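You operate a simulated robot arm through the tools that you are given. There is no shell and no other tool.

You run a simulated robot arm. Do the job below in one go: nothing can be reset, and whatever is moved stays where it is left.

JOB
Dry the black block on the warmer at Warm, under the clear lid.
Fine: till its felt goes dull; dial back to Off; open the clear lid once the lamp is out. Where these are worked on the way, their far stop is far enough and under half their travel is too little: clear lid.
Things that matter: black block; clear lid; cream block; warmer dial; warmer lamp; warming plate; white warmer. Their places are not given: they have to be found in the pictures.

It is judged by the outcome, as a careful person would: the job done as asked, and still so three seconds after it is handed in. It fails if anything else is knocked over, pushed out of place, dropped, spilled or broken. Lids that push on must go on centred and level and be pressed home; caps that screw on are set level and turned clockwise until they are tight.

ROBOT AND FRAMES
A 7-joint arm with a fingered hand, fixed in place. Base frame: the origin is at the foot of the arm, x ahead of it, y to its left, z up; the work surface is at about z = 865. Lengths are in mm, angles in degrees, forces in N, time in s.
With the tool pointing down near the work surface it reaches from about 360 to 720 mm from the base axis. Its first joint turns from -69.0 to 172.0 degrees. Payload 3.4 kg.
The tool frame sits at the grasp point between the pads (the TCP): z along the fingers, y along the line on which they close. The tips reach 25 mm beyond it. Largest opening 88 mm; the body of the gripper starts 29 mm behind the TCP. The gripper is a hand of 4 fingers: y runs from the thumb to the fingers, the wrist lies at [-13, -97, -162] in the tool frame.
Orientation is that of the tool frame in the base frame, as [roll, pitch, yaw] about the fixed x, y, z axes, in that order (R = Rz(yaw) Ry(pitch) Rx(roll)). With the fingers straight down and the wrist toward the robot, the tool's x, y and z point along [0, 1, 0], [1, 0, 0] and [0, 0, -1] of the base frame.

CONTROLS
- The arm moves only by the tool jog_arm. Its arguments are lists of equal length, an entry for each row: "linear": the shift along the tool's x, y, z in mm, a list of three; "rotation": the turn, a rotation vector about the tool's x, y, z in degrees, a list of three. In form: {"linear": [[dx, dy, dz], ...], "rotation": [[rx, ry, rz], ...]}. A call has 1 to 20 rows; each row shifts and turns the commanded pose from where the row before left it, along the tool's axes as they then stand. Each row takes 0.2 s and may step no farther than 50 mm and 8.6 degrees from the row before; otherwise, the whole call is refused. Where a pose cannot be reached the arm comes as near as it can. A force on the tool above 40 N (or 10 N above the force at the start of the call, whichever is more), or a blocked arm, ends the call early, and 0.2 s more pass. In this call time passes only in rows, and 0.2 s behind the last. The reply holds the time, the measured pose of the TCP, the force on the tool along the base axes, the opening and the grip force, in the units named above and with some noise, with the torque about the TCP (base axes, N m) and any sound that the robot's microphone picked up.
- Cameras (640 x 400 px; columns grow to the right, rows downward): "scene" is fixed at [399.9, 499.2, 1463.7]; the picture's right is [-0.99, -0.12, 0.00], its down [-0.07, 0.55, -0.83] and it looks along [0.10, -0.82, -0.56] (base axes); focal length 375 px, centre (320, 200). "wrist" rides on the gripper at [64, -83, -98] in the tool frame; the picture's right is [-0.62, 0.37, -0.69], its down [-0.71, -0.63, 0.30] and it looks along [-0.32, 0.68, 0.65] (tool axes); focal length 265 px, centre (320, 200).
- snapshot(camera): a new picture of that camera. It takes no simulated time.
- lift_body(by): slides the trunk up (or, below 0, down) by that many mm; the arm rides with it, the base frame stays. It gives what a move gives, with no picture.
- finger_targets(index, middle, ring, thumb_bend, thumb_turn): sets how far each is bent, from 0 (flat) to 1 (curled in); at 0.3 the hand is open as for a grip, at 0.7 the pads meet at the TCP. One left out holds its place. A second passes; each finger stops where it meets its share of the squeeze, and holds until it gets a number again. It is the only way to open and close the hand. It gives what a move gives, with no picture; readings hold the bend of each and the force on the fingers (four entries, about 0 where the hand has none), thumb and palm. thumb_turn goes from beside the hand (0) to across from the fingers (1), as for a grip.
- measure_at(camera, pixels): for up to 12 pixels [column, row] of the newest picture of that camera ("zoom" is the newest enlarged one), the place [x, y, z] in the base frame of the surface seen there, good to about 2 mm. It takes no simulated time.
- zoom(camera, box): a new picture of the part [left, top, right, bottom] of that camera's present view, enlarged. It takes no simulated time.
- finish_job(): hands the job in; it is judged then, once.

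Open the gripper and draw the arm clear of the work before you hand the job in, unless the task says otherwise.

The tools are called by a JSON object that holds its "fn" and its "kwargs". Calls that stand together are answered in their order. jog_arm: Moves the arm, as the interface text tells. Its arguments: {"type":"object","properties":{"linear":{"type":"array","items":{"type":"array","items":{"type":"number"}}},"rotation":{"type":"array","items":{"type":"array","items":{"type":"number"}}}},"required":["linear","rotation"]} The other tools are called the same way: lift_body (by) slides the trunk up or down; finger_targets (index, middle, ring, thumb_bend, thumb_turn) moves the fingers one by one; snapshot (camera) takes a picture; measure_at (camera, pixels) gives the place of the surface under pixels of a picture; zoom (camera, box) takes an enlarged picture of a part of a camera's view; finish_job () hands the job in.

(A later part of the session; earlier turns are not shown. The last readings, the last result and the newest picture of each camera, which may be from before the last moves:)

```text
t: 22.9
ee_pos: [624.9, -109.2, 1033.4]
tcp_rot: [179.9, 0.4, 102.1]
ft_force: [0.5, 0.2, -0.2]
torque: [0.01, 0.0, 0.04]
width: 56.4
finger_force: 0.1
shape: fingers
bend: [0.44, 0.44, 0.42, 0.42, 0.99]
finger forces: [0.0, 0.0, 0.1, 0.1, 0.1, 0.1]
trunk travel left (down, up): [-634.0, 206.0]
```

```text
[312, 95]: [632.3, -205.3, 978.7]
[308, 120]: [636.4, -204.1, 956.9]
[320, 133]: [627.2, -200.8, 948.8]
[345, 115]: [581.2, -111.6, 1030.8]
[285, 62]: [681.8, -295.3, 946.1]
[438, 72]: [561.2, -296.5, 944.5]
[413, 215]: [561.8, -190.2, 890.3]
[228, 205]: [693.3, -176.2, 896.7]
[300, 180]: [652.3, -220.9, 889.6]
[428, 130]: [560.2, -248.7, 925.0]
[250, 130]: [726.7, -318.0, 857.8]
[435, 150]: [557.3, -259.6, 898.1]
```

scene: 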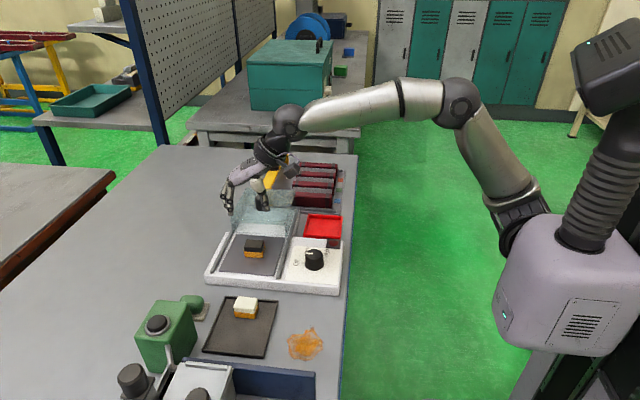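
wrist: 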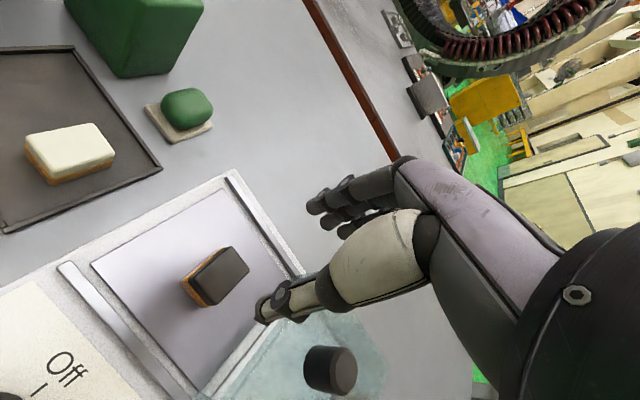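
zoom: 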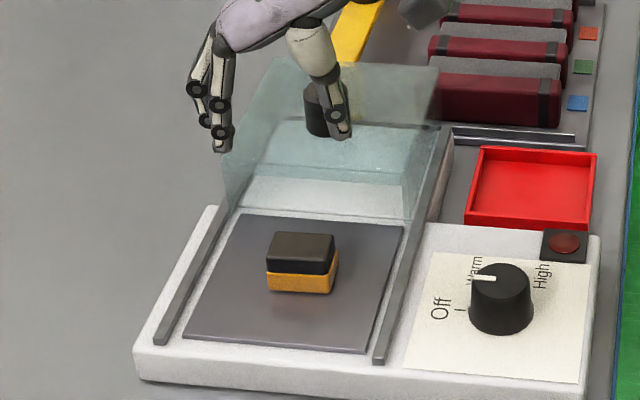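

Knob centre ≈ (623.5,-213), z 948–978; lid back edge y ≈ -296. I turn the yaw to about 92 and move over the knob at a safe height (tips ≈ 1008).

{"fn": "jog_arm", "kwargs": {"linear": [[0, 0, 0], [0, 0, 0], [-34, -2, 0], [-34, -2, 0], [-33, -1.5, 0], [0, 0, 0]], "rotation": [[0, 0, 5], [0, 0, 5], [0, 0, 0], [0, 0, 0], [0, 0, 0], [0, 0, 0]]}}

{"fn": "snapshot", "kwargs": {"camera": "wrist"}}

{"fn": "zoom", "kwargs": {"camera": "scene", "box": [200, 150, 320, 260]}}

```text
t: 24.3
ee_pos: [622.8, -208.1, 1034.8]
tcp_rot: [179.8, 0.4, 92.0]
ft_force: [0.5, 0.7, 0.6]
torque: [0.01, 0.01, 0.0]
width: 56.5
finger_force: 0.0
shape: fingers
bend: [0.44, 0.44, 0.42, 0.42, 0.99]
finger forces: [0.0, 0.1, 0.1, 0.0, 0.1, 0.0]
trunk travel left (down, up): [-634.0, 206.0]
```

```text
taken
```

wrist: 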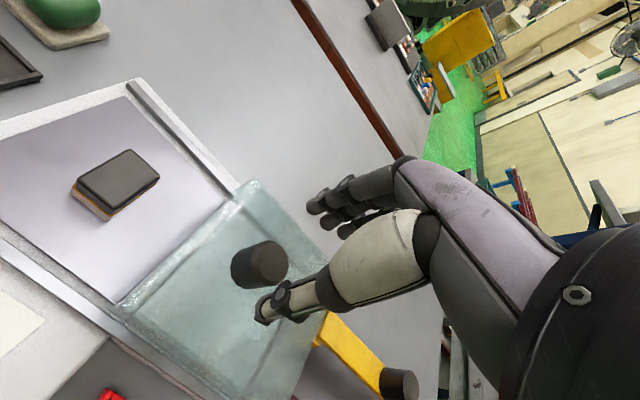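

```text
3.64 times, centred on (260, 205) of scene
```

zoom: 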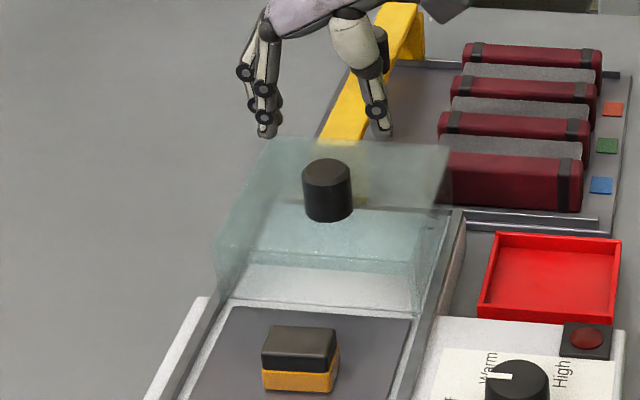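

The knob is fully visible in the zoom at (326,190). I measure its outline once more to align the grip.

{"fn": "measure_at", "kwargs": {"camera": "zoom", "pixels": [[326, 172], [306, 176], [347, 176], [326, 200], [326, 162], [326, 217], [306, 205], [348, 205], [326, 182], [265, 138], [445, 150], [435, 290]]}}

{"fn": "measure_at", "kwargs": {"camera": "wrist", "pixels": [[268, 262], [275, 250], [285, 262], [255, 275], [240, 250], [262, 245], [278, 280], [215, 270]]}}

```text
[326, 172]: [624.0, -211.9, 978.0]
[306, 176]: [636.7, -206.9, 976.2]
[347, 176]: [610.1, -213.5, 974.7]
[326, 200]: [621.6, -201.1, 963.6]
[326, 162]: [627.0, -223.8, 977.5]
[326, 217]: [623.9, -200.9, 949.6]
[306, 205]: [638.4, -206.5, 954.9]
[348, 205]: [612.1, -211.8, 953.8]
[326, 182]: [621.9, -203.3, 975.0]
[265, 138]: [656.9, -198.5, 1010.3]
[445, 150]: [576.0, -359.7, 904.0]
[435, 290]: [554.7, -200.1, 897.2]
```

```text
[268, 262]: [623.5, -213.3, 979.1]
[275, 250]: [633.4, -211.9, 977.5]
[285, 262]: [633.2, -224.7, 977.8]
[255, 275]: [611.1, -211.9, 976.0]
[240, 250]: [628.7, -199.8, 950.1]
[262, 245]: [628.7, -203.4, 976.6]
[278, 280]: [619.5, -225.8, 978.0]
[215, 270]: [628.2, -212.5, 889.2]
```

Knob centre is (624,-213.5), radius ≈ 13.5. I shift slightly and lower the trunk so the tips come to about z 955, just above the lid top.

{"fn": "jog_arm", "kwargs": {"linear": [[-2.5, 1, 0], [0, 0, 0]], "rotation": [[0, 0, 0], [0, 0, 0]]}}

{"fn": "lift_body", "kwargs": {"by": -54}}

{"fn": "zoom", "kwargs": {"camera": "scene", "box": [200, 150, 320, 260]}}

{"fn": "zoom", "kwargs": {"camera": "wrist", "box": [220, 140, 420, 340]}}

```text
t: 24.9
ee_pos: [623.1, -213.1, 1034.7]
tcp_rot: [179.8, 0.2, 92.1]
ft_force: [-0.9, 0.5, -0.5]
torque: [0.0, 0.01, -0.02]
width: 56.4
finger_force: 0.0
shape: fingers
bend: [0.44, 0.44, 0.42, 0.42, 0.99]
finger forces: [0.0, 0.0, 0.0, 0.1, 0.0, 0.0]
trunk travel left (down, up): [-634.0, 206.0]
```

```text
t: 25.8
ee_pos: [622.4, -211.5, 980.9]
tcp_rot: [179.8, 0.4, 92.1]
ft_force: [0.5, 0.5, -0.5]
torque: [-0.03, 0.0, -0.02]
width: 56.6
finger_force: 0.0
shape: fingers
bend: [0.44, 0.44, 0.42, 0.42, 0.99]
finger forces: [0.0, 0.1, 0.0, 0.0, 0.0, 0.0]
trunk travel left (down, up): [-580.0, 260.0]
```

```text
3.64 times, centred on (260, 205) of scene
```

zoom: 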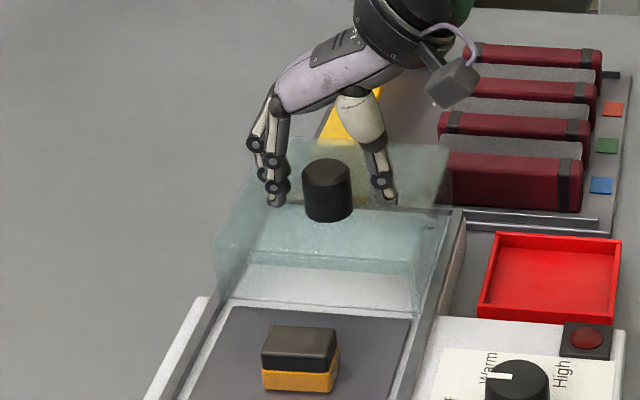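

```text
2.00 times, centred on (320, 240) of wrist
```

zoom: 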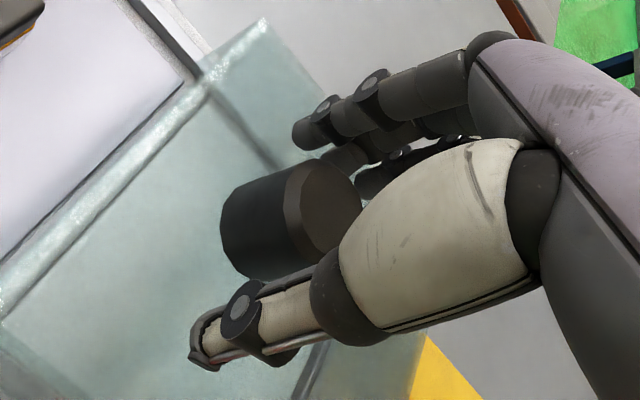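

Thumb and fingers straddle the knob. I close thumb, index and middle onto it.

{"fn": "finger_targets", "kwargs": {"index": 0.64, "middle": 0.66, "thumb_bend": 0.62}}

{"fn": "zoom", "kwargs": {"camera": "scene", "box": [200, 150, 320, 260]}}

{"fn": "zoom", "kwargs": {"camera": "wrist", "box": [220, 140, 420, 340]}}

```text
t: 26.8
ee_pos: [625.7, -211.3, 979.9]
tcp_rot: [179.7, 0.4, 92.0]
ft_force: [8.3, -0.3, 3.7]
torque: [-0.05, -0.18, -0.02]
width: 23.3
finger_force: 6.3
shape: fingers
bend: [0.59, 0.59, 0.42, 0.59, 1.0]
finger forces: [3.9, 6.4, 0.0, 0.0, 2.4, 0.0]
trunk travel left (down, up): [-580.0, 260.0]
```

```text
3.64 times, centred on (260, 205) of scene
```

zoom: 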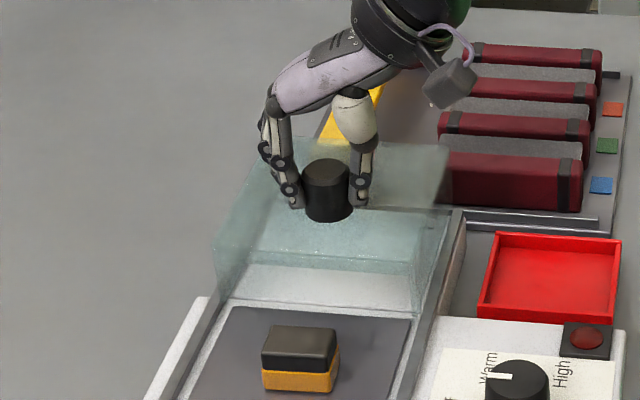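

```text
2.00 times, centred on (320, 240) of wrist
```

zoom: 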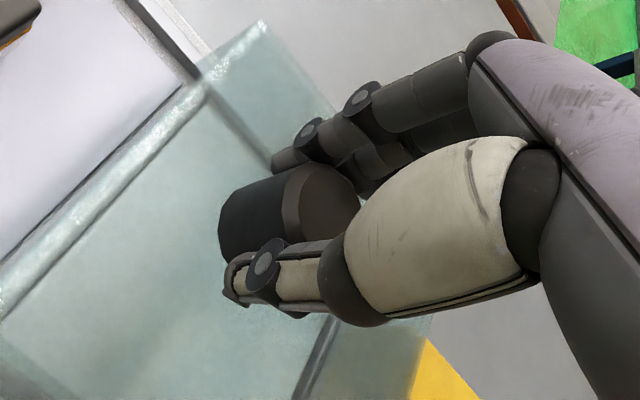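

The knob is held, though with an 8 N sideways bias. I shift 2 mm in tool y to balance and start sliding the lid forward (+y) in small steps.

{"fn": "jog_arm", "kwargs": {"linear": [[0, 2, 0], [4, 0, 0], [8, 0.3, 0], [8, 0.3, 0], [8, 0.3, 0]], "rotation": [[0, 0, 0], [0, 0, 0], [0, 0, 0], [0, 0, 0], [0, 0, 0]]}}

{"fn": "zoom", "kwargs": {"camera": "scene", "box": [200, 150, 320, 260]}}

```text
t: 28.0
ee_pos: [626.1, -183.4, 980.5]
tcp_rot: [179.8, 0.3, 92.2]
ft_force: [4.5, -0.1, 3.1]
torque: [-0.06, -0.13, 0.01]
width: 23.1
finger_force: 5.8
shape: fingers
bend: [0.59, 0.6, 0.42, 0.58, 1.0]
finger forces: [3.0, 5.2, 0.1, 0.0, 3.5, 0.0]
trunk travel left (down, up): [-580.0, 260.0]
```

```text
3.64 times, centred on (260, 205) of scene
```

zoom: 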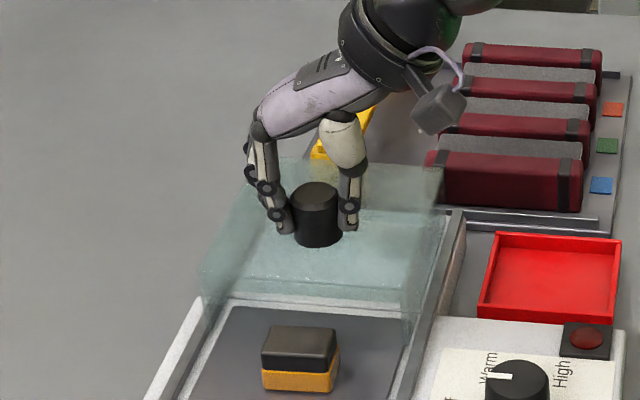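

The lid follows the hand (TCP y -183). Before going on I check closely whether the lid's front has a wall that could strike the block.

{"fn": "zoom", "kwargs": {"camera": "scene", "box": [230, 190, 290, 250]}}

{"fn": "snapshot", "kwargs": {"camera": "wrist"}}

```text
6.67 times, centred on (260, 220) of scene
```

zoom: 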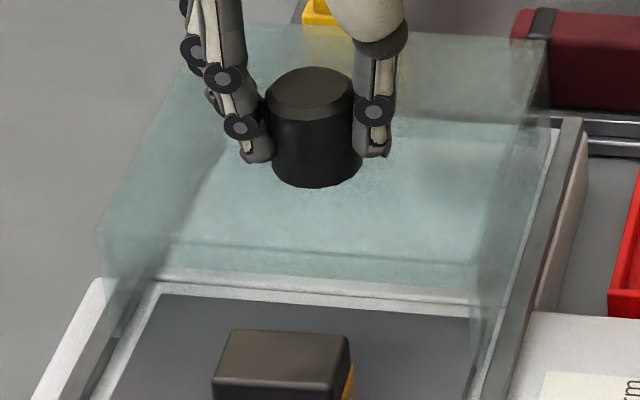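

```text
taken
```

wrist: 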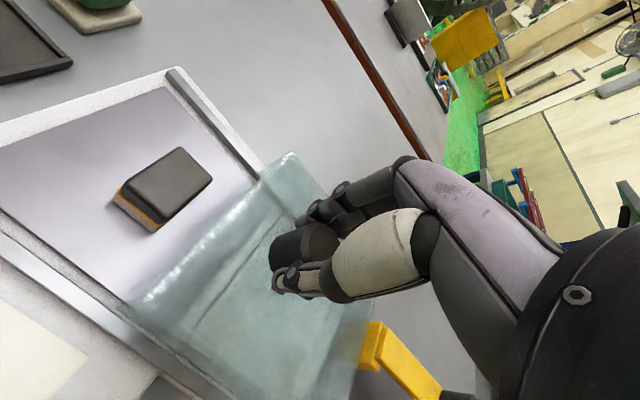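

The plate and block seen below the lid's front edge are not hazed, so the front looks open like a hood. I keep sliding in small steps and watch that the block does not shift.

{"fn": "jog_arm", "kwargs": {"linear": [[6, 0.2, 0], [6, 0.2, 0], [6, 0.2, 0], [6, 0.2, 0], [6, 0.2, 0]], "rotation": [[0, 0, 0], [0, 0, 0], [0, 0, 0], [0, 0, 0], [0, 0, 0]]}}

{"fn": "zoom", "kwargs": {"camera": "scene", "box": [215, 195, 295, 275]}}

{"fn": "measure_at", "kwargs": {"camera": "scene", "pixels": [[254, 243], [247, 250], [262, 250]]}}

```text
t: 29.2
ee_pos: [625.6, -152.7, 980.7]
tcp_rot: [179.7, 0.2, 92.0]
ft_force: [5.6, -0.8, 3.5]
torque: [-0.01, -0.15, -0.02]
width: 23.5
finger_force: 6.2
shape: fingers
bend: [0.59, 0.6, 0.42, 0.58, 1.0]
finger forces: [3.1, 5.7, 0.1, 0.1, 3.2, 0.1]
trunk travel left (down, up): [-580.0, 260.0]
```

```text
5.00 times, centred on (255, 235) of scene
```

zoom: 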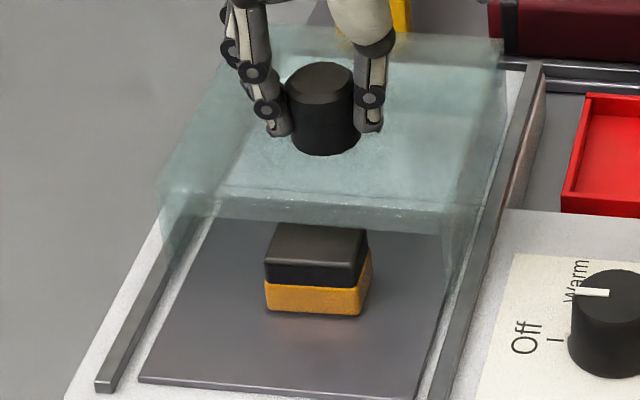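

```text
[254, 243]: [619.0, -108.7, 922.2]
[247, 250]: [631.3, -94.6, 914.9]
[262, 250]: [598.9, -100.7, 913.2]
```

The lid has an open front with only a short top lip well above the block. I continue closing, with stops watched by the force.

{"fn": "jog_arm", "kwargs": {"linear": [[6, 0.2, 0], [6, 0.2, 0], [6, 0.2, 0], [6, 0.2, 0], [6, 0.2, 0], [6, 0.2, 0], [6, 0.2, 0], [6, 0.2, 0]], "rotation": [[0, 0, 0], [0, 0, 0], [0, 0, 0], [0, 0, 0], [0, 0, 0], [0, 0, 0], [0, 0, 0], [0, 0, 0]]}}

{"fn": "zoom", "kwargs": {"camera": "scene", "box": [215, 205, 305, 295]}}

```text
t: 31.0
ee_pos: [626.0, -104.8, 978.6]
tcp_rot: [179.8, 0.3, 92.1]
ft_force: [6.6, -1.3, 4.4]
torque: [-0.05, -0.17, 0.0]
width: 23.2
finger_force: 6.5
shape: fingers
bend: [0.59, 0.6, 0.42, 0.58, 1.0]
finger forces: [3.6, 6.2, 0.0, 0.0, 2.8, 0.0]
trunk travel left (down, up): [-580.0, 260.0]
```

```text
4.44 times, centred on (260, 250) of scene
```

zoom: 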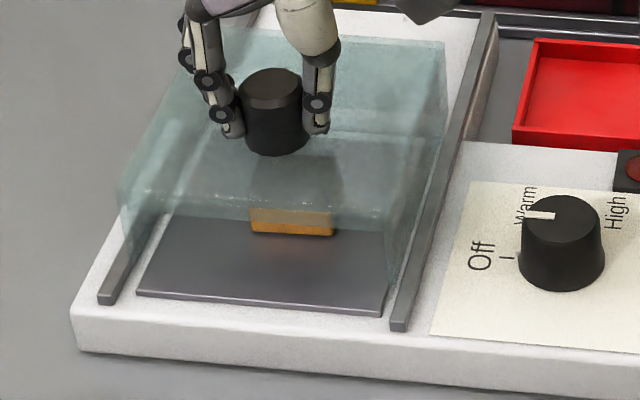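

The lid is over the block now; the front edge still has a bit to go to the rail ends. I continue in smaller steps to the stop.

{"fn": "jog_arm", "kwargs": {"linear": [[5, 0.2, 0], [5, 0.2, 0], [5, 0.2, 0], [4, 0.1, 0], [4, 0.1, 0], [4, 0.1, 0], [4, 0.1, 0]], "rotation": [[0, 0, 0], [0, 0, 0], [0, 0, 0], [0, 0, 0], [0, 0, 0], [0, 0, 0], [0, 0, 0]]}}

{"fn": "zoom", "kwargs": {"camera": "scene", "box": [215, 205, 305, 295]}}

```text
t: 32.6
ee_pos: [624.7, -73.2, 979.0]
tcp_rot: [180.0, 0.2, 92.2]
ft_force: [3.3, -0.7, -0.6]
torque: [-0.02, -0.11, 0.05]
width: 13.6
finger_force: 2.0
shape: fingers
bend: [0.64, 0.6, 0.42, 0.62, 1.0]
finger forces: [0.0, 3.7, 0.0, 0.0, 0.0, 0.1]
trunk travel left (down, up): [-580.0, 260.0]
```

```text
4.44 times, centred on (260, 250) of scene
```

zoom: 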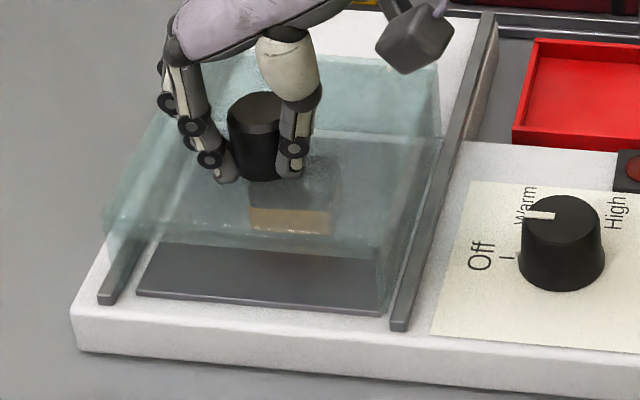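

The fingers slipped past the knob to its front, suggesting the lid met its stop. I measure the knob's current position in the zoom.

{"fn": "measure_at", "kwargs": {"camera": "zoom", "pixels": [[258, 105], [258, 125], [258, 150], [258, 97], [240, 120], [275, 120]]}}

{"fn": "snapshot", "kwargs": {"camera": "wrist"}}

```text
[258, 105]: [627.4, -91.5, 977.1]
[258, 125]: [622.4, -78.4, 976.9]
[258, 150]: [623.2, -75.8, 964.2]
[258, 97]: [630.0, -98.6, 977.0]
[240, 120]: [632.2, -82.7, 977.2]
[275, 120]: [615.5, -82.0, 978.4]
```

```text
taken
```

wrist: 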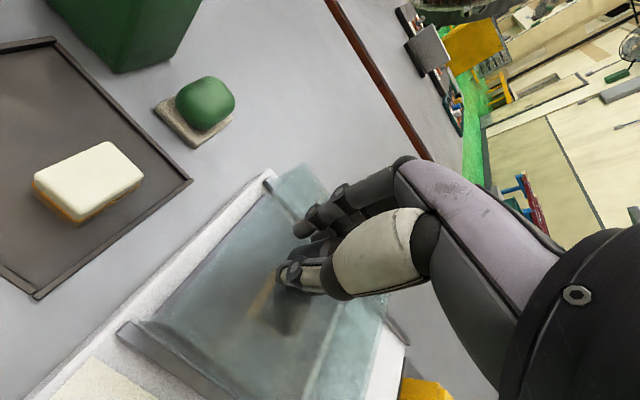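

The knob front is at y ≈ -76 (centre ≈ -89): 124 mm of travel, lid over the plate. I open the fingers, lift clear, and will push the knob from behind to confirm it is at its stop.

{"fn": "finger_targets", "kwargs": {"index": 0.4, "middle": 0.4, "ring": 0.4, "thumb_bend": 0.4}}

{"fn": "lift_body", "kwargs": {"by": 60}}

{"fn": "zoom", "kwargs": {"camera": "scene", "box": [205, 195, 315, 295]}}

```text
t: 33.6
ee_pos: [624.2, -74.8, 979.1]
tcp_rot: [179.9, 0.4, 92.1]
ft_force: [0.3, -0.3, -0.6]
torque: [-0.02, -0.02, 0.02]
width: 62.9
finger_force: 0.1
shape: fingers
bend: [0.4, 0.4, 0.4, 0.4, 0.99]
finger forces: [0.0, 0.1, 0.0, 0.0, 0.1, 0.0]
trunk travel left (down, up): [-580.0, 260.0]
```

```text
t: 34.6
ee_pos: [624.2, -74.2, 1039.5]
tcp_rot: [179.9, 0.2, 92.2]
ft_force: [0.5, -0.5, -0.7]
torque: [-0.01, -0.01, -0.02]
width: 63.0
finger_force: 0.0
shape: fingers
bend: [0.4, 0.4, 0.4, 0.4, 0.99]
finger forces: [0.0, 0.1, 0.0, 0.0, 0.0, 0.0]
trunk travel left (down, up): [-640.0, 200.0]
```

```text
4.00 times, centred on (260, 245) of scene
```

zoom: 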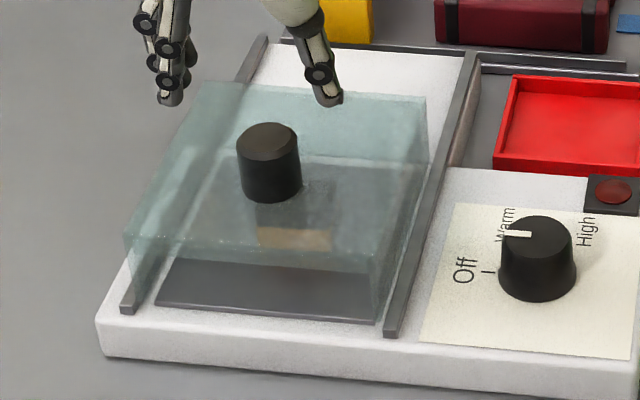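

The hand is clear. I measure the knob top again for its centre.

{"fn": "measure_at", "kwargs": {"camera": "zoom", "pixels": [[268, 137], [243, 140], [295, 140], [268, 124], [270, 160], [270, 200], [537, 235], [512, 233], [530, 235], [490, 272]]}}

```text
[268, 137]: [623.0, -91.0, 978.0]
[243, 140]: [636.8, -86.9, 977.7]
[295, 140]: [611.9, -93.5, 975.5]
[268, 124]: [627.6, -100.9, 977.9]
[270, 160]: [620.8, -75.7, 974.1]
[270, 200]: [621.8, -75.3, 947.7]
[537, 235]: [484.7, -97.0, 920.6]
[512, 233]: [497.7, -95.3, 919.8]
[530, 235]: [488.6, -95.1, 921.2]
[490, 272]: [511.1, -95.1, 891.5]
```

Knob centre is now (624,-88.5), 125 mm from where it began. To confirm the stop I close the hand, go behind the knob and push gently forward.

{"fn": "finger_targets", "kwargs": {"index": 0.66, "middle": 0.66, "ring": 0.66, "thumb_bend": 0.66}}

{"fn": "jog_arm", "kwargs": {"linear": [[-34, -1, 0], [-34, -1, 0], [0, 0, 0]], "rotation": [[0, 0, 0], [0, 0, 0], [0, 0, 0]]}}

{"fn": "lift_body", "kwargs": {"by": -56}}

{"fn": "zoom", "kwargs": {"camera": "scene", "box": [205, 185, 315, 295]}}

```text
t: 35.6
ee_pos: [623.8, -74.0, 1039.6]
tcp_rot: [179.9, 0.3, 92.1]
ft_force: [-0.7, -0.1, 0.3]
torque: [-0.01, -0.02, 0.03]
width: 7.5
finger_force: 0.0
shape: fingers
bend: [0.66, 0.66, 0.66, 0.66, 1.0]
finger forces: [0.0, 0.0, 0.1, 0.1, 0.0, 0.0]
trunk travel left (down, up): [-640.0, 200.0]
```

```text
t: 36.4
ee_pos: [624.6, -141.1, 1039.6]
tcp_rot: [179.8, 0.4, 92.1]
ft_force: [-1.7, -0.8, -0.3]
torque: [-0.01, 0.01, -0.03]
width: 7.1
finger_force: 0.0
shape: fingers
bend: [0.66, 0.66, 0.66, 0.66, 1.0]
finger forces: [0.1, 0.0, 0.0, 0.0, 0.0, 0.1]
trunk travel left (down, up): [-640.0, 200.0]
```

```text
t: 37.4
ee_pos: [625.0, -140.6, 983.8]
tcp_rot: [179.9, 0.4, 92.1]
ft_force: [0.3, 0.4, -0.4]
torque: [0.01, 0.0, 0.0]
width: 7.3
finger_force: 0.1
shape: fingers
bend: [0.66, 0.66, 0.66, 0.66, 1.0]
finger forces: [0.0, 0.1, 0.1, 0.0, 0.0, 0.0]
trunk travel left (down, up): [-584.0, 256.0]
```

```text
3.64 times, centred on (260, 240) of scene
```

zoom: 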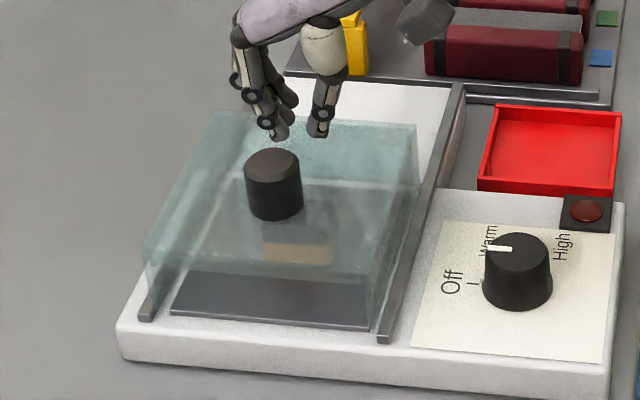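

The closed fingers sit behind the knob. I approach 20 mm, then push in tiny steps reading the force.

{"fn": "jog_arm", "kwargs": {"linear": [[6, 0.2, 0], [6, 0.2, 0], [5, 0.2, 0], [0, 0, 0]], "rotation": [[0, 0, 0], [0, 0, 0], [0, 0, 0], [0, 0, 0]]}}

{"fn": "jog_arm", "kwargs": {"linear": [[2, 0, 0], [2, 0, 0], [2, 0, 0], [0, 0, 0]], "rotation": [[0, 0, 0], [0, 0, 0], [0, 0, 0], [0, 0, 0]]}}

{"fn": "zoom", "kwargs": {"camera": "scene", "box": [205, 185, 315, 295]}}

```text
t: 38.4
ee_pos: [625.2, -123.9, 984.5]
tcp_rot: [179.8, 0.3, 92.2]
ft_force: [-0.9, 0.6, 0.3]
torque: [0.0, 0.0, -0.02]
width: 7.4
finger_force: 0.0
shape: fingers
bend: [0.66, 0.66, 0.66, 0.66, 1.0]
finger forces: [0.1, 0.0, 0.0, 0.0, 0.0, 0.1]
trunk travel left (down, up): [-584.0, 256.0]
```

```text
t: 39.4
ee_pos: [625.4, -117.9, 983.7]
tcp_rot: [179.8, 0.3, 92.1]
ft_force: [-0.2, 0.3, -0.1]
torque: [0.04, 0.02, 0.01]
width: 7.3
finger_force: 0.1
shape: fingers
bend: [0.66, 0.66, 0.66, 0.66, 1.0]
finger forces: [0.1, 0.0, 0.1, 0.1, 0.0, 0.0]
trunk travel left (down, up): [-584.0, 256.0]
```

```text
3.64 times, centred on (260, 240) of scene
```

zoom: 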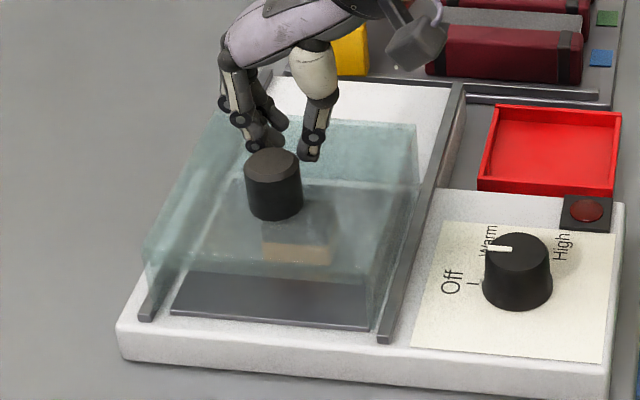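

No contact yet at TCP y -118. I push on in 2 mm steps.

{"fn": "jog_arm", "kwargs": {"linear": [[2, 0, 0], [2, 0, 0], [2, 0, 0], [1, 0, 0]], "rotation": [[0, 0, 0], [0, 0, 0], [0, 0, 0], [0, 0, 0]]}}

{"fn": "zoom", "kwargs": {"camera": "scene", "box": [205, 185, 315, 295]}}

```text
t: 40.4
ee_pos: [624.3, -112.0, 983.1]
tcp_rot: [179.8, 0.3, 92.1]
ft_force: [0.3, -3.1, 0.4]
torque: [-0.06, -0.01, -0.04]
width: 7.1
finger_force: 1.1
shape: fingers
bend: [0.66, 0.66, 0.66, 0.66, 1.0]
finger forces: [2.9, 0.0, 0.0, 0.0, 0.0, 0.0]
trunk travel left (down, up): [-584.0, 256.0]
```

```text
3.64 times, centred on (260, 240) of scene
```

zoom: 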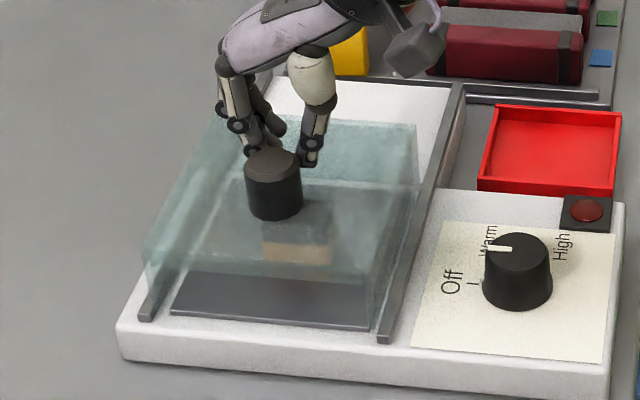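

Contact with 3 N and the knob has not moved in the picture. I push 3 mm more to confirm the hard stop.

{"fn": "jog_arm", "kwargs": {"linear": [[1.5, 0, 0], [1.5, 0, 0], [0, 0, 0]], "rotation": [[0, 0, 0], [0, 0, 0], [0, 0, 0]]}}

{"fn": "zoom", "kwargs": {"camera": "scene", "box": [205, 185, 315, 295]}}

```text
t: 41.2
ee_pos: [624.6, -110.2, 983.8]
tcp_rot: [179.8, 0.3, 92.1]
ft_force: [-0.1, -10.2, 0.0]
torque: [-0.15, -0.02, -0.1]
width: 6.6
finger_force: 4.9
shape: fingers
bend: [0.67, 0.66, 0.66, 0.66, 1.0]
finger forces: [9.4, 0.0, 0.0, 0.0, 0.0, 0.0]
trunk travel left (down, up): [-584.0, 256.0]
```

```text
3.64 times, centred on (260, 240) of scene
```

zoom: 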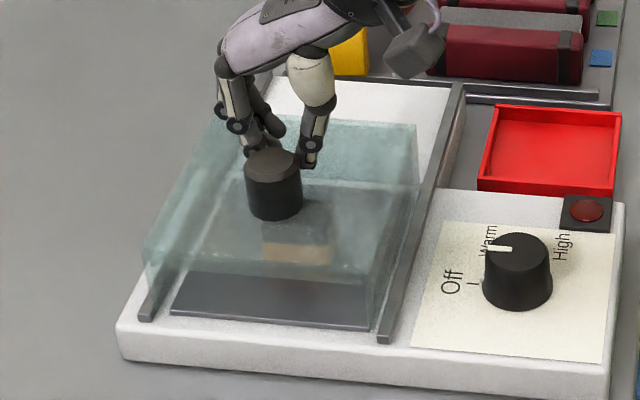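

10 N with no lid movement: the lid is at its closed stop. I back off, rise, open the hand and move over toward the dial at about (487,-98).

{"fn": "jog_arm", "kwargs": {"linear": [[-8, 0, 0], [-8, 0, 0], [0, 0, 0]], "rotation": [[0, 0, 0], [0, 0, 0], [0, 0, 0]]}}

{"fn": "lift_body", "kwargs": {"by": 55}}

{"fn": "jog_arm", "kwargs": {"linear": [[5, -35, 0], [5, -35, 0], [5, -35, 0], [5, -33, 0], [0, 0, 0]], "rotation": [[0, 0, 0], [0, 0, 0], [0, 0, 0], [0, 0, 0], [0, 0, 0]]}}

{"fn": "finger_targets", "kwargs": {"index": 0.38, "middle": 0.38, "ring": 0.38, "thumb_bend": 0.38}}

{"fn": "snapshot", "kwargs": {"camera": "wrist"}}

{"fn": "snapshot", "kwargs": {"camera": "scene"}}

```text
t: 42.0
ee_pos: [626.5, -123.7, 984.7]
tcp_rot: [179.8, 0.3, 92.2]
ft_force: [-0.4, -0.3, 0.1]
torque: [-0.02, -0.03, 0.0]
width: 7.0
finger_force: 0.2
shape: fingers
bend: [0.66, 0.66, 0.66, 0.66, 1.0]
finger forces: [0.0, 0.1, 0.0, 0.0, 0.0, 0.0]
trunk travel left (down, up): [-584.0, 256.0]
```

```text
t: 42.9
ee_pos: [624.3, -124.9, 1037.9]
tcp_rot: [179.8, 0.3, 92.2]
ft_force: [-0.1, 0.5, 0.5]
torque: [0.01, -0.01, 0.02]
width: 7.2
finger_force: 0.0
shape: fingers
bend: [0.66, 0.66, 0.66, 0.66, 1.0]
finger forces: [0.0, 0.1, 0.1, 0.0, 0.0, 0.0]
trunk travel left (down, up): [-639.0, 201.0]
```

```text
t: 44.1
ee_pos: [486.9, -108.4, 1038.5]
tcp_rot: [179.7, 0.4, 92.2]
ft_force: [-0.4, 0.3, 0.2]
torque: [-0.02, 0.01, 0.01]
width: 7.1
finger_force: 0.2
shape: fingers
bend: [0.66, 0.66, 0.66, 0.66, 1.0]
finger forces: [0.1, 0.0, 0.0, 0.1, 0.0, 0.1]
out of reach, approached as far as the arm can: row 3
trunk travel left (down, up): [-639.0, 201.0]
```

```text
t: 45.1
ee_pos: [486.8, -110.9, 1037.4]
tcp_rot: [179.7, 0.2, 92.1]
ft_force: [-0.5, -0.2, -0.6]
torque: [0.02, 0.03, 0.01]
width: 67.2
finger_force: 0.0
shape: fingers
bend: [0.38, 0.38, 0.38, 0.38, 0.99]
finger forces: [0.0, 0.1, 0.0, 0.0, 0.0, 0.0]
trunk travel left (down, up): [-639.0, 201.0]
```

```text
taken
```

wrist: 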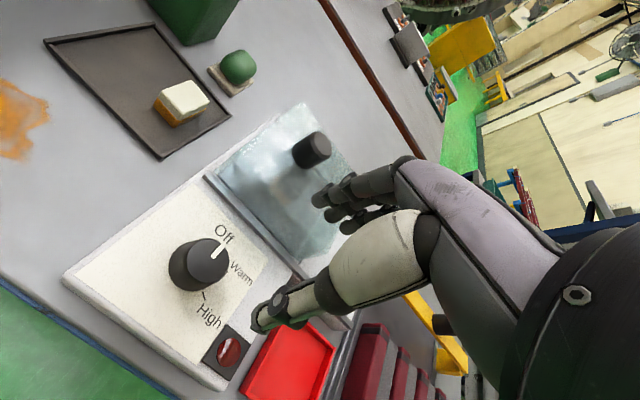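

```text
taken
```

scene: 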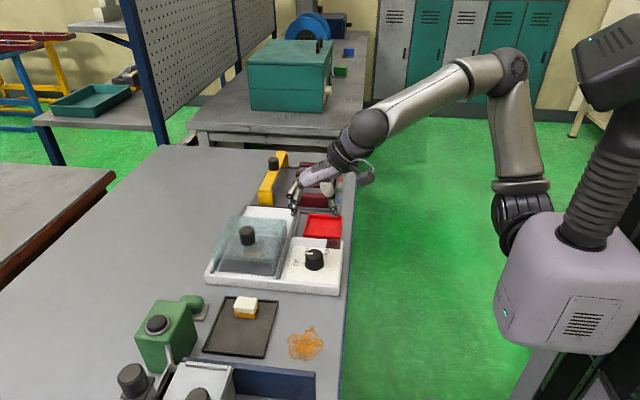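

The hand is over the dial area and the lid stays closed. I zoom on the dial in the wrist view and measure its outline and ticks.

{"fn": "zoom", "kwargs": {"camera": "wrist", "box": [150, 210, 270, 330]}}

{"fn": "measure_at", "kwargs": {"camera": "zoom", "pixels": [[320, 200], [320, 150], [270, 200], [240, 250], [180, 230], [345, 220], [270, 110], [335, 110], [408, 200], [330, 290], [220, 190], [350, 150]]}}

```text
3.33 times, centred on (210, 270) of wrist
```

zoom: 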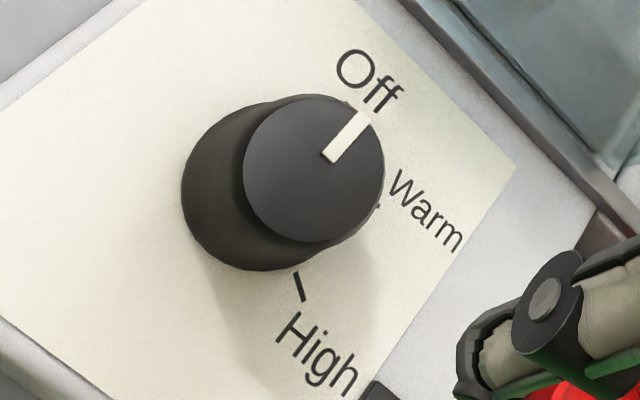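

```text
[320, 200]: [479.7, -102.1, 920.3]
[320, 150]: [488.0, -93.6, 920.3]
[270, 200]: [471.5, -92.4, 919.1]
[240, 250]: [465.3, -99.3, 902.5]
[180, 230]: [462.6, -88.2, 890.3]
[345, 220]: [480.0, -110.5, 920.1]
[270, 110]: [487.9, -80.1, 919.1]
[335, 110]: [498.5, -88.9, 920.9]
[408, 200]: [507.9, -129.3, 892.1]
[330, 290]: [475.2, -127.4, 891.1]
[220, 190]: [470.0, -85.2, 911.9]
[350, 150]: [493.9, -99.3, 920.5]
```

Dial centre ≈ (484,-96), top radius 18, base ≈ 21; ticks lie at 0° (Off), -60° (Warm), -120° (High), and the pointer is at Off. I test at height whether the hand can yaw between about 122 and 62, starting by centring over the dial.

{"fn": "jog_arm", "kwargs": {"linear": [[13, -3, 0], [0, 0, 0], [0, 0, 0], [0, 0, 0], [0, 0, 0]], "rotation": [[0, 0, 0], [0, 0, 8], [0, 0, 8], [0, 0, 8], [0, 0, 6]]}}

```text
t: 46.3
ee_pos: [482.7, -95.4, 1037.7]
tcp_rot: [179.6, 0.2, 61.9]
ft_force: [-0.4, -0.3, 0.3]
torque: [0.0, 0.02, 0.01]
width: 67.3
finger_force: 0.1
shape: fingers
bend: [0.38, 0.38, 0.38, 0.38, 0.99]
finger forces: [0.0, 0.0, 0.0, 0.1, 0.1, 0.0]
trunk travel left (down, up): [-639.0, 201.0]
```

Yaw 62 is reachable here. I now turn back up to about 124 to test the other end.

{"fn": "jog_arm", "kwargs": {"linear": [[0, 0, 0], [0, 0, 0], [0, 0, 0], [0, 0, 0], [0, 0, 0], [0, 0, 0], [0, 0, 0], [0, 0, 0], [0, 0, 0]], "rotation": [[0, 0, -8], [0, 0, -8], [0, 0, -8], [0, 0, -8], [0, 0, -8], [0, 0, -8], [0, 0, -8], [0, 0, -4], [0, 0, 0]]}}

{"fn": "snapshot", "kwargs": {"camera": "wrist"}}

{"fn": "zoom", "kwargs": {"camera": "scene", "box": [240, 150, 380, 300]}}

```text
t: 48.3
ee_pos: [482.0, -97.0, 1037.6]
tcp_rot: [180.0, 0.3, 122.2]
ft_force: [0.1, -0.1, -0.3]
torque: [-0.02, 0.01, 0.03]
width: 67.4
finger_force: 0.0
shape: fingers
bend: [0.38, 0.38, 0.38, 0.38, 0.99]
finger forces: [0.1, 0.0, 0.0, 0.0, 0.0, 0.1]
trunk travel left (down, up): [-639.0, 201.0]
```

```text
taken
```

wrist: 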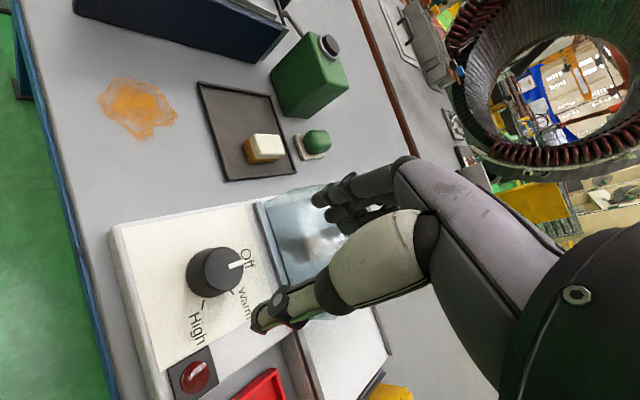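

```text
2.67 times, centred on (310, 225) of scene
```

zoom: 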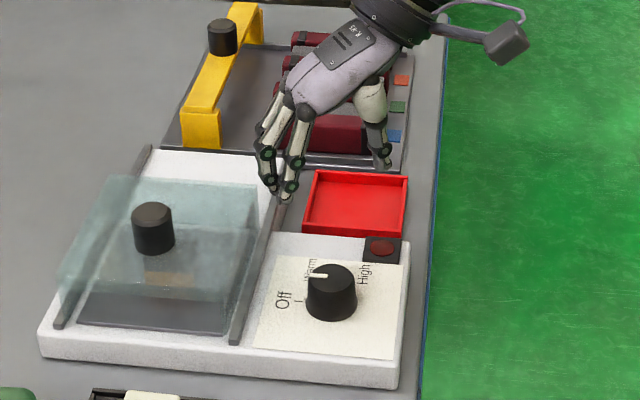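

Both ends of the turn (62–122) are reachable. I fine-centre over the dial at yaw 122 and lower the trunk 100 mm.

{"fn": "jog_arm", "kwargs": {"linear": [[-0.7, 1.5, 0], [0, 0, 0]], "rotation": [[0, 0, 0], [0, 0, 0]]}}

{"fn": "lift_body", "kwargs": {"by": -88}}

{"fn": "zoom", "kwargs": {"camera": "scene", "box": [260, 200, 360, 300]}}

{"fn": "zoom", "kwargs": {"camera": "wrist", "box": [220, 140, 420, 340]}}

```text
t: 48.9
ee_pos: [484.0, -96.2, 1037.2]
tcp_rot: [-180.0, 0.5, 122.1]
ft_force: [0.5, -0.7, 0.0]
torque: [0.0, -0.01, 0.01]
width: 67.5
finger_force: 0.0
shape: fingers
bend: [0.38, 0.38, 0.38, 0.38, 0.99]
finger forces: [0.1, 0.0, 0.0, 0.1, 0.1, 0.0]
trunk travel left (down, up): [-639.0, 201.0]
```

```text
t: 50.2
ee_pos: [484.1, -97.0, 949.3]
tcp_rot: [180.0, 0.4, 122.1]
ft_force: [-0.6, -0.2, -0.1]
torque: [0.02, -0.02, 0.01]
width: 67.5
finger_force: 0.2
shape: fingers
bend: [0.38, 0.38, 0.38, 0.38, 0.99]
finger forces: [0.0, 0.0, 0.1, 0.0, 0.0, 0.0]
trunk travel left (down, up): [-551.0, 289.0]
```

```text
4.00 times, centred on (310, 250) of scene
```

zoom: 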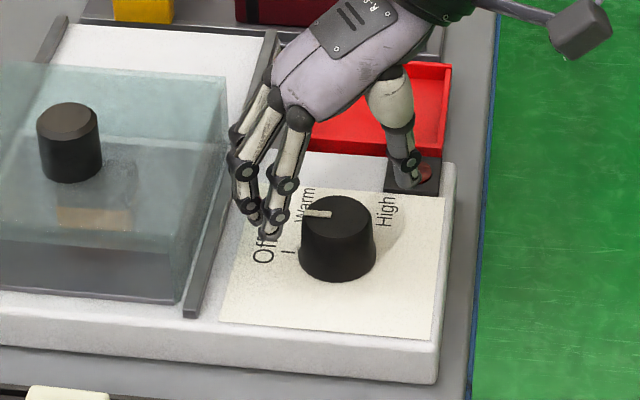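

```text
2.00 times, centred on (320, 240) of wrist
```

zoom: 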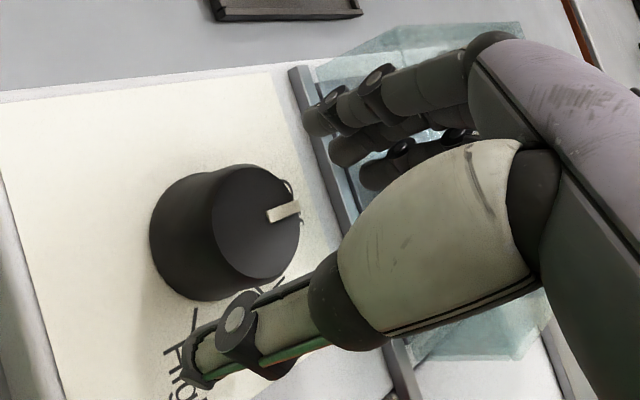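

The tips are just above the dial and straddle it. I lower another 27 mm so they come beside the knob.

{"fn": "lift_body", "kwargs": {"by": -27}}

{"fn": "zoom", "kwargs": {"camera": "scene", "box": [270, 210, 350, 290]}}

{"fn": "zoom", "kwargs": {"camera": "wrist", "box": [220, 140, 420, 340]}}

```text
t: 50.9
ee_pos: [483.4, -97.5, 924.2]
tcp_rot: [-179.9, 0.4, 122.0]
ft_force: [-0.1, 0.6, 0.7]
torque: [0.0, -0.01, 0.0]
width: 67.4
finger_force: 0.1
shape: fingers
bend: [0.38, 0.38, 0.38, 0.38, 0.99]
finger forces: [0.0, 0.0, 0.0, 0.0, 0.1, 0.0]
trunk travel left (down, up): [-524.0, 316.0]
```

```text
5.00 times, centred on (310, 250) of scene
```

zoom: 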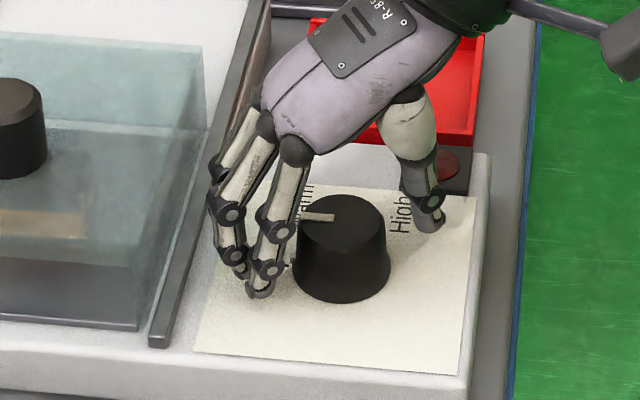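

```text
2.00 times, centred on (320, 240) of wrist
```

zoom: 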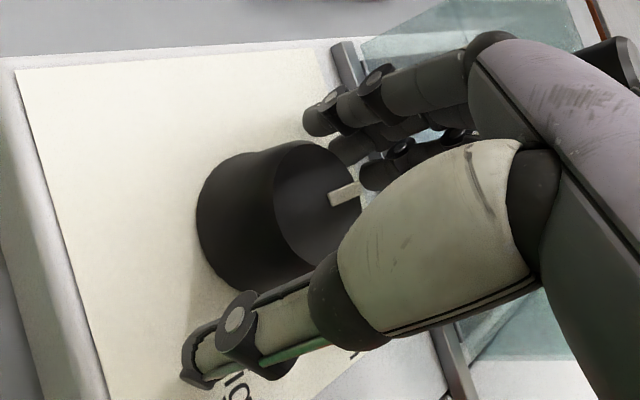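

The dial stands between thumb and fingers, nearly centred. I nudge 1.5 mm along tool x and close thumb, index and middle on it.

{"fn": "jog_arm", "kwargs": {"linear": [[1.5, 0.5, 1], [0, 0, 0]], "rotation": [[0, 0, 0], [0, 0, 0]]}}

{"fn": "finger_targets", "kwargs": {"index": 0.56, "middle": 0.57, "thumb_bend": 0.56}}

{"fn": "zoom", "kwargs": {"camera": "scene", "box": [270, 210, 350, 290]}}

{"fn": "zoom", "kwargs": {"camera": "wrist", "box": [220, 140, 420, 340]}}

```text
t: 51.5
ee_pos: [483.1, -95.0, 921.1]
tcp_rot: [180.0, 0.5, 122.1]
ft_force: [-0.3, -0.1, -0.2]
torque: [0.0, -0.01, 0.01]
width: 67.2
finger_force: 0.1
shape: fingers
bend: [0.38, 0.38, 0.38, 0.38, 0.99]
finger forces: [0.0, 0.0, 0.1, 0.0, 0.0, 0.0]
trunk travel left (down, up): [-524.0, 316.0]
```

```text
t: 52.5
ee_pos: [484.7, -95.0, 922.7]
tcp_rot: [180.0, 0.4, 122.1]
ft_force: [2.0, 1.1, -0.5]
torque: [0.01, -0.03, 0.01]
width: 33.7
finger_force: 2.1
shape: fingers
bend: [0.53, 0.54, 0.38, 0.54, 1.0]
finger forces: [1.6, 1.2, 0.0, 0.0, 1.7, 0.0]
trunk travel left (down, up): [-524.0, 316.0]
```

```text
5.00 times, centred on (310, 250) of scene
```

zoom: 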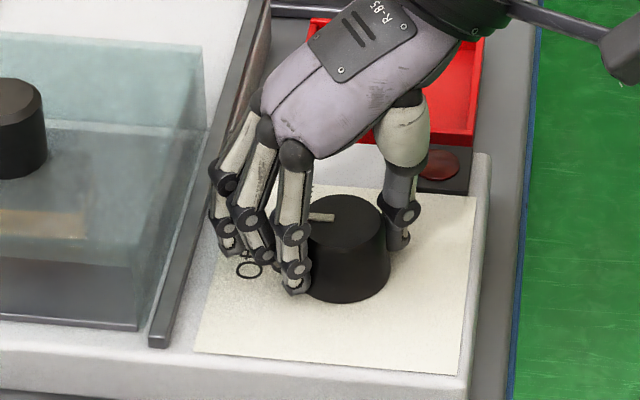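

```text
2.00 times, centred on (320, 240) of wrist
```

zoom: 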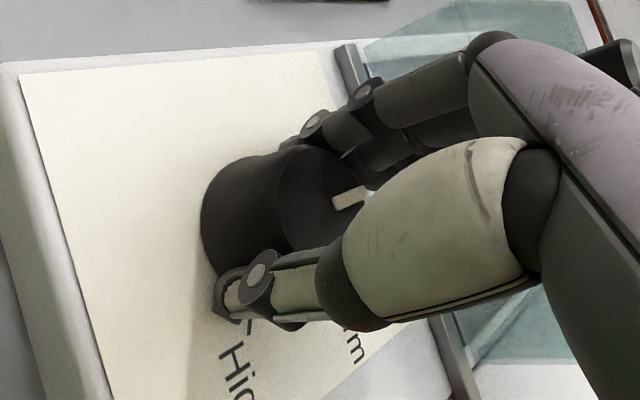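

Light grip (2 N) all around. I squeeze firmer before turning.

{"fn": "finger_targets", "kwargs": {"index": 0.64, "middle": 0.64, "thumb_bend": 0.65}}

{"fn": "jog_arm", "kwargs": {"linear": [[0, 0, 0], [0, 0, 0], [0, 0, 0], [0, 0, 0]], "rotation": [[0, 0, 5], [0, 0, 5], [0, 0, 5], [0, 0, 0]]}}

{"fn": "zoom", "kwargs": {"camera": "scene", "box": [270, 210, 350, 290]}}

{"fn": "zoom", "kwargs": {"camera": "wrist", "box": [220, 140, 420, 340]}}

```text
t: 53.5
ee_pos: [484.5, -94.6, 921.9]
tcp_rot: [-179.9, 0.4, 122.1]
ft_force: [4.0, 1.2, 0.7]
torque: [0.05, -0.12, 0.02]
width: 31.8
finger_force: 9.3
shape: fingers
bend: [0.55, 0.57, 0.38, 0.56, 1.0]
finger forces: [5.7, 5.3, 0.0, 0.0, 7.6, 0.0]
trunk travel left (down, up): [-524.0, 316.0]
```

```text
t: 54.5
ee_pos: [484.2, -95.6, 921.8]
tcp_rot: [179.9, 0.3, 107.1]
ft_force: [3.4, 2.0, -0.5]
torque: [0.05, -0.11, 0.02]
width: 31.8
finger_force: 8.8
shape: fingers
bend: [0.55, 0.57, 0.38, 0.56, 1.0]
finger forces: [6.0, 5.1, 0.0, 0.0, 7.4, 0.0]
trunk travel left (down, up): [-524.0, 316.0]
```

```text
5.00 times, centred on (310, 250) of scene
```

zoom: 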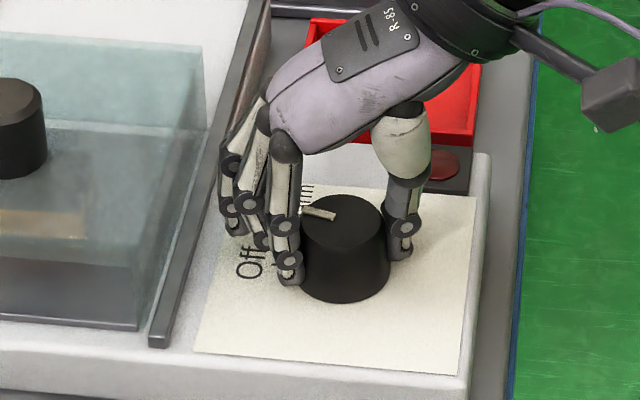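

```text
2.00 times, centred on (320, 240) of wrist
```

zoom: 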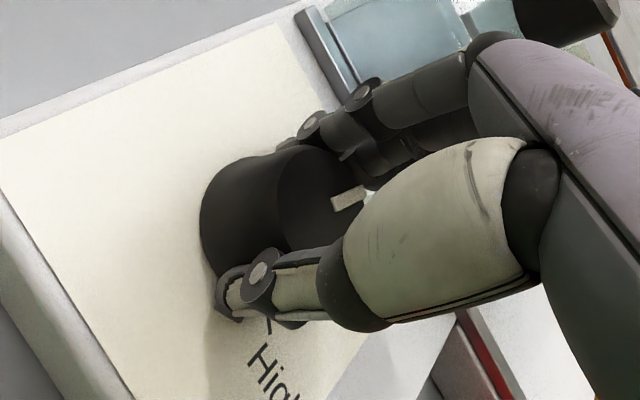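

The dial turns with the hand (pointer fixed in the wrist view). I turn 40° more, then check the pointer against the Warm mark.

{"fn": "jog_arm", "kwargs": {"linear": [[0, 0, 0], [0, 0, 0], [0, 0, 0], [0, 0, 0], [0, 0, 0], [0, 0, 0], [0, 0, 0], [0, 0, 0], [0, 0, 0]], "rotation": [[0, 0, 5], [0, 0, 5], [0, 0, 5], [0, 0, 5], [0, 0, 5], [0, 0, 5], [0, 0, 5], [0, 0, 5], [0, 0, 0]]}}

{"fn": "zoom", "kwargs": {"camera": "scene", "box": [270, 210, 350, 290]}}

{"fn": "zoom", "kwargs": {"camera": "wrist", "box": [220, 140, 420, 340]}}

```text
t: 56.5
ee_pos: [484.3, -94.6, 922.7]
tcp_rot: [179.7, 0.2, 67.1]
ft_force: [4.0, -0.4, 3.7]
torque: [-0.08, -0.15, -0.04]
width: 31.6
finger_force: 10.0
shape: fingers
bend: [0.54, 0.57, 0.38, 0.56, 1.0]
finger forces: [6.7, 5.2, 0.0, 0.0, 7.6, 0.0]
trunk travel left (down, up): [-524.0, 316.0]
```

```text
5.00 times, centred on (310, 250) of scene
```

zoom: 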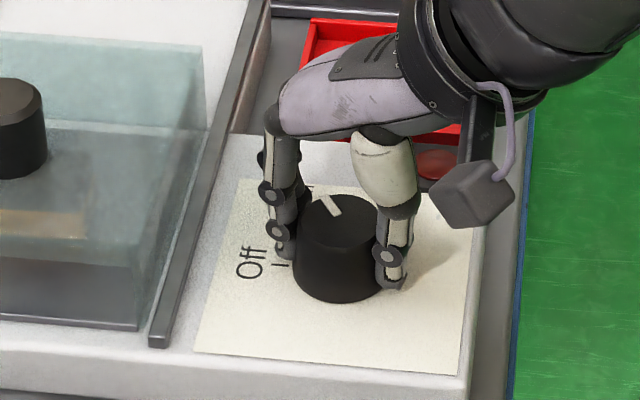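

```text
2.00 times, centred on (320, 240) of wrist
```

zoom: 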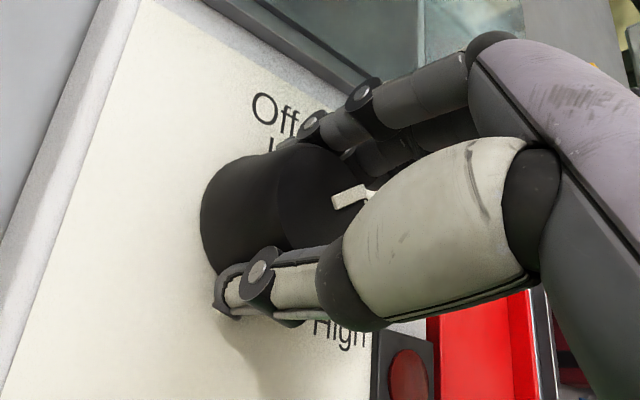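

About 55° turned so far. I measure the pointer ends in the scene: inner about (336,213), outer about (322,199).

{"fn": "zoom", "kwargs": {"camera": "scene", "box": [295, 235, 335, 275]}}

{"fn": "measure_at", "kwargs": {"camera": "zoom", "pixels": [[320, 160], [330, 150], [340, 165], [310, 145], [345, 180], [360, 190], [330, 120], [400, 190], [300, 190]]}}

```text
10.00 times, centred on (315, 255) of scene
```

zoom: 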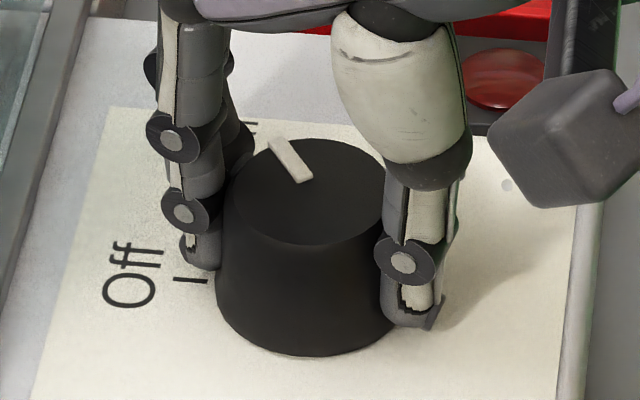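

```text
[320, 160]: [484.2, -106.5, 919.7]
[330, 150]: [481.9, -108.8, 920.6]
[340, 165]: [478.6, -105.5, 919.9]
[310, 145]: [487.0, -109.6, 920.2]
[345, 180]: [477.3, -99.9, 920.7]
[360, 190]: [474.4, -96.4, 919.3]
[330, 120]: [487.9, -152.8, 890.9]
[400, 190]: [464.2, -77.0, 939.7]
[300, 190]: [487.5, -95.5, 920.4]
```

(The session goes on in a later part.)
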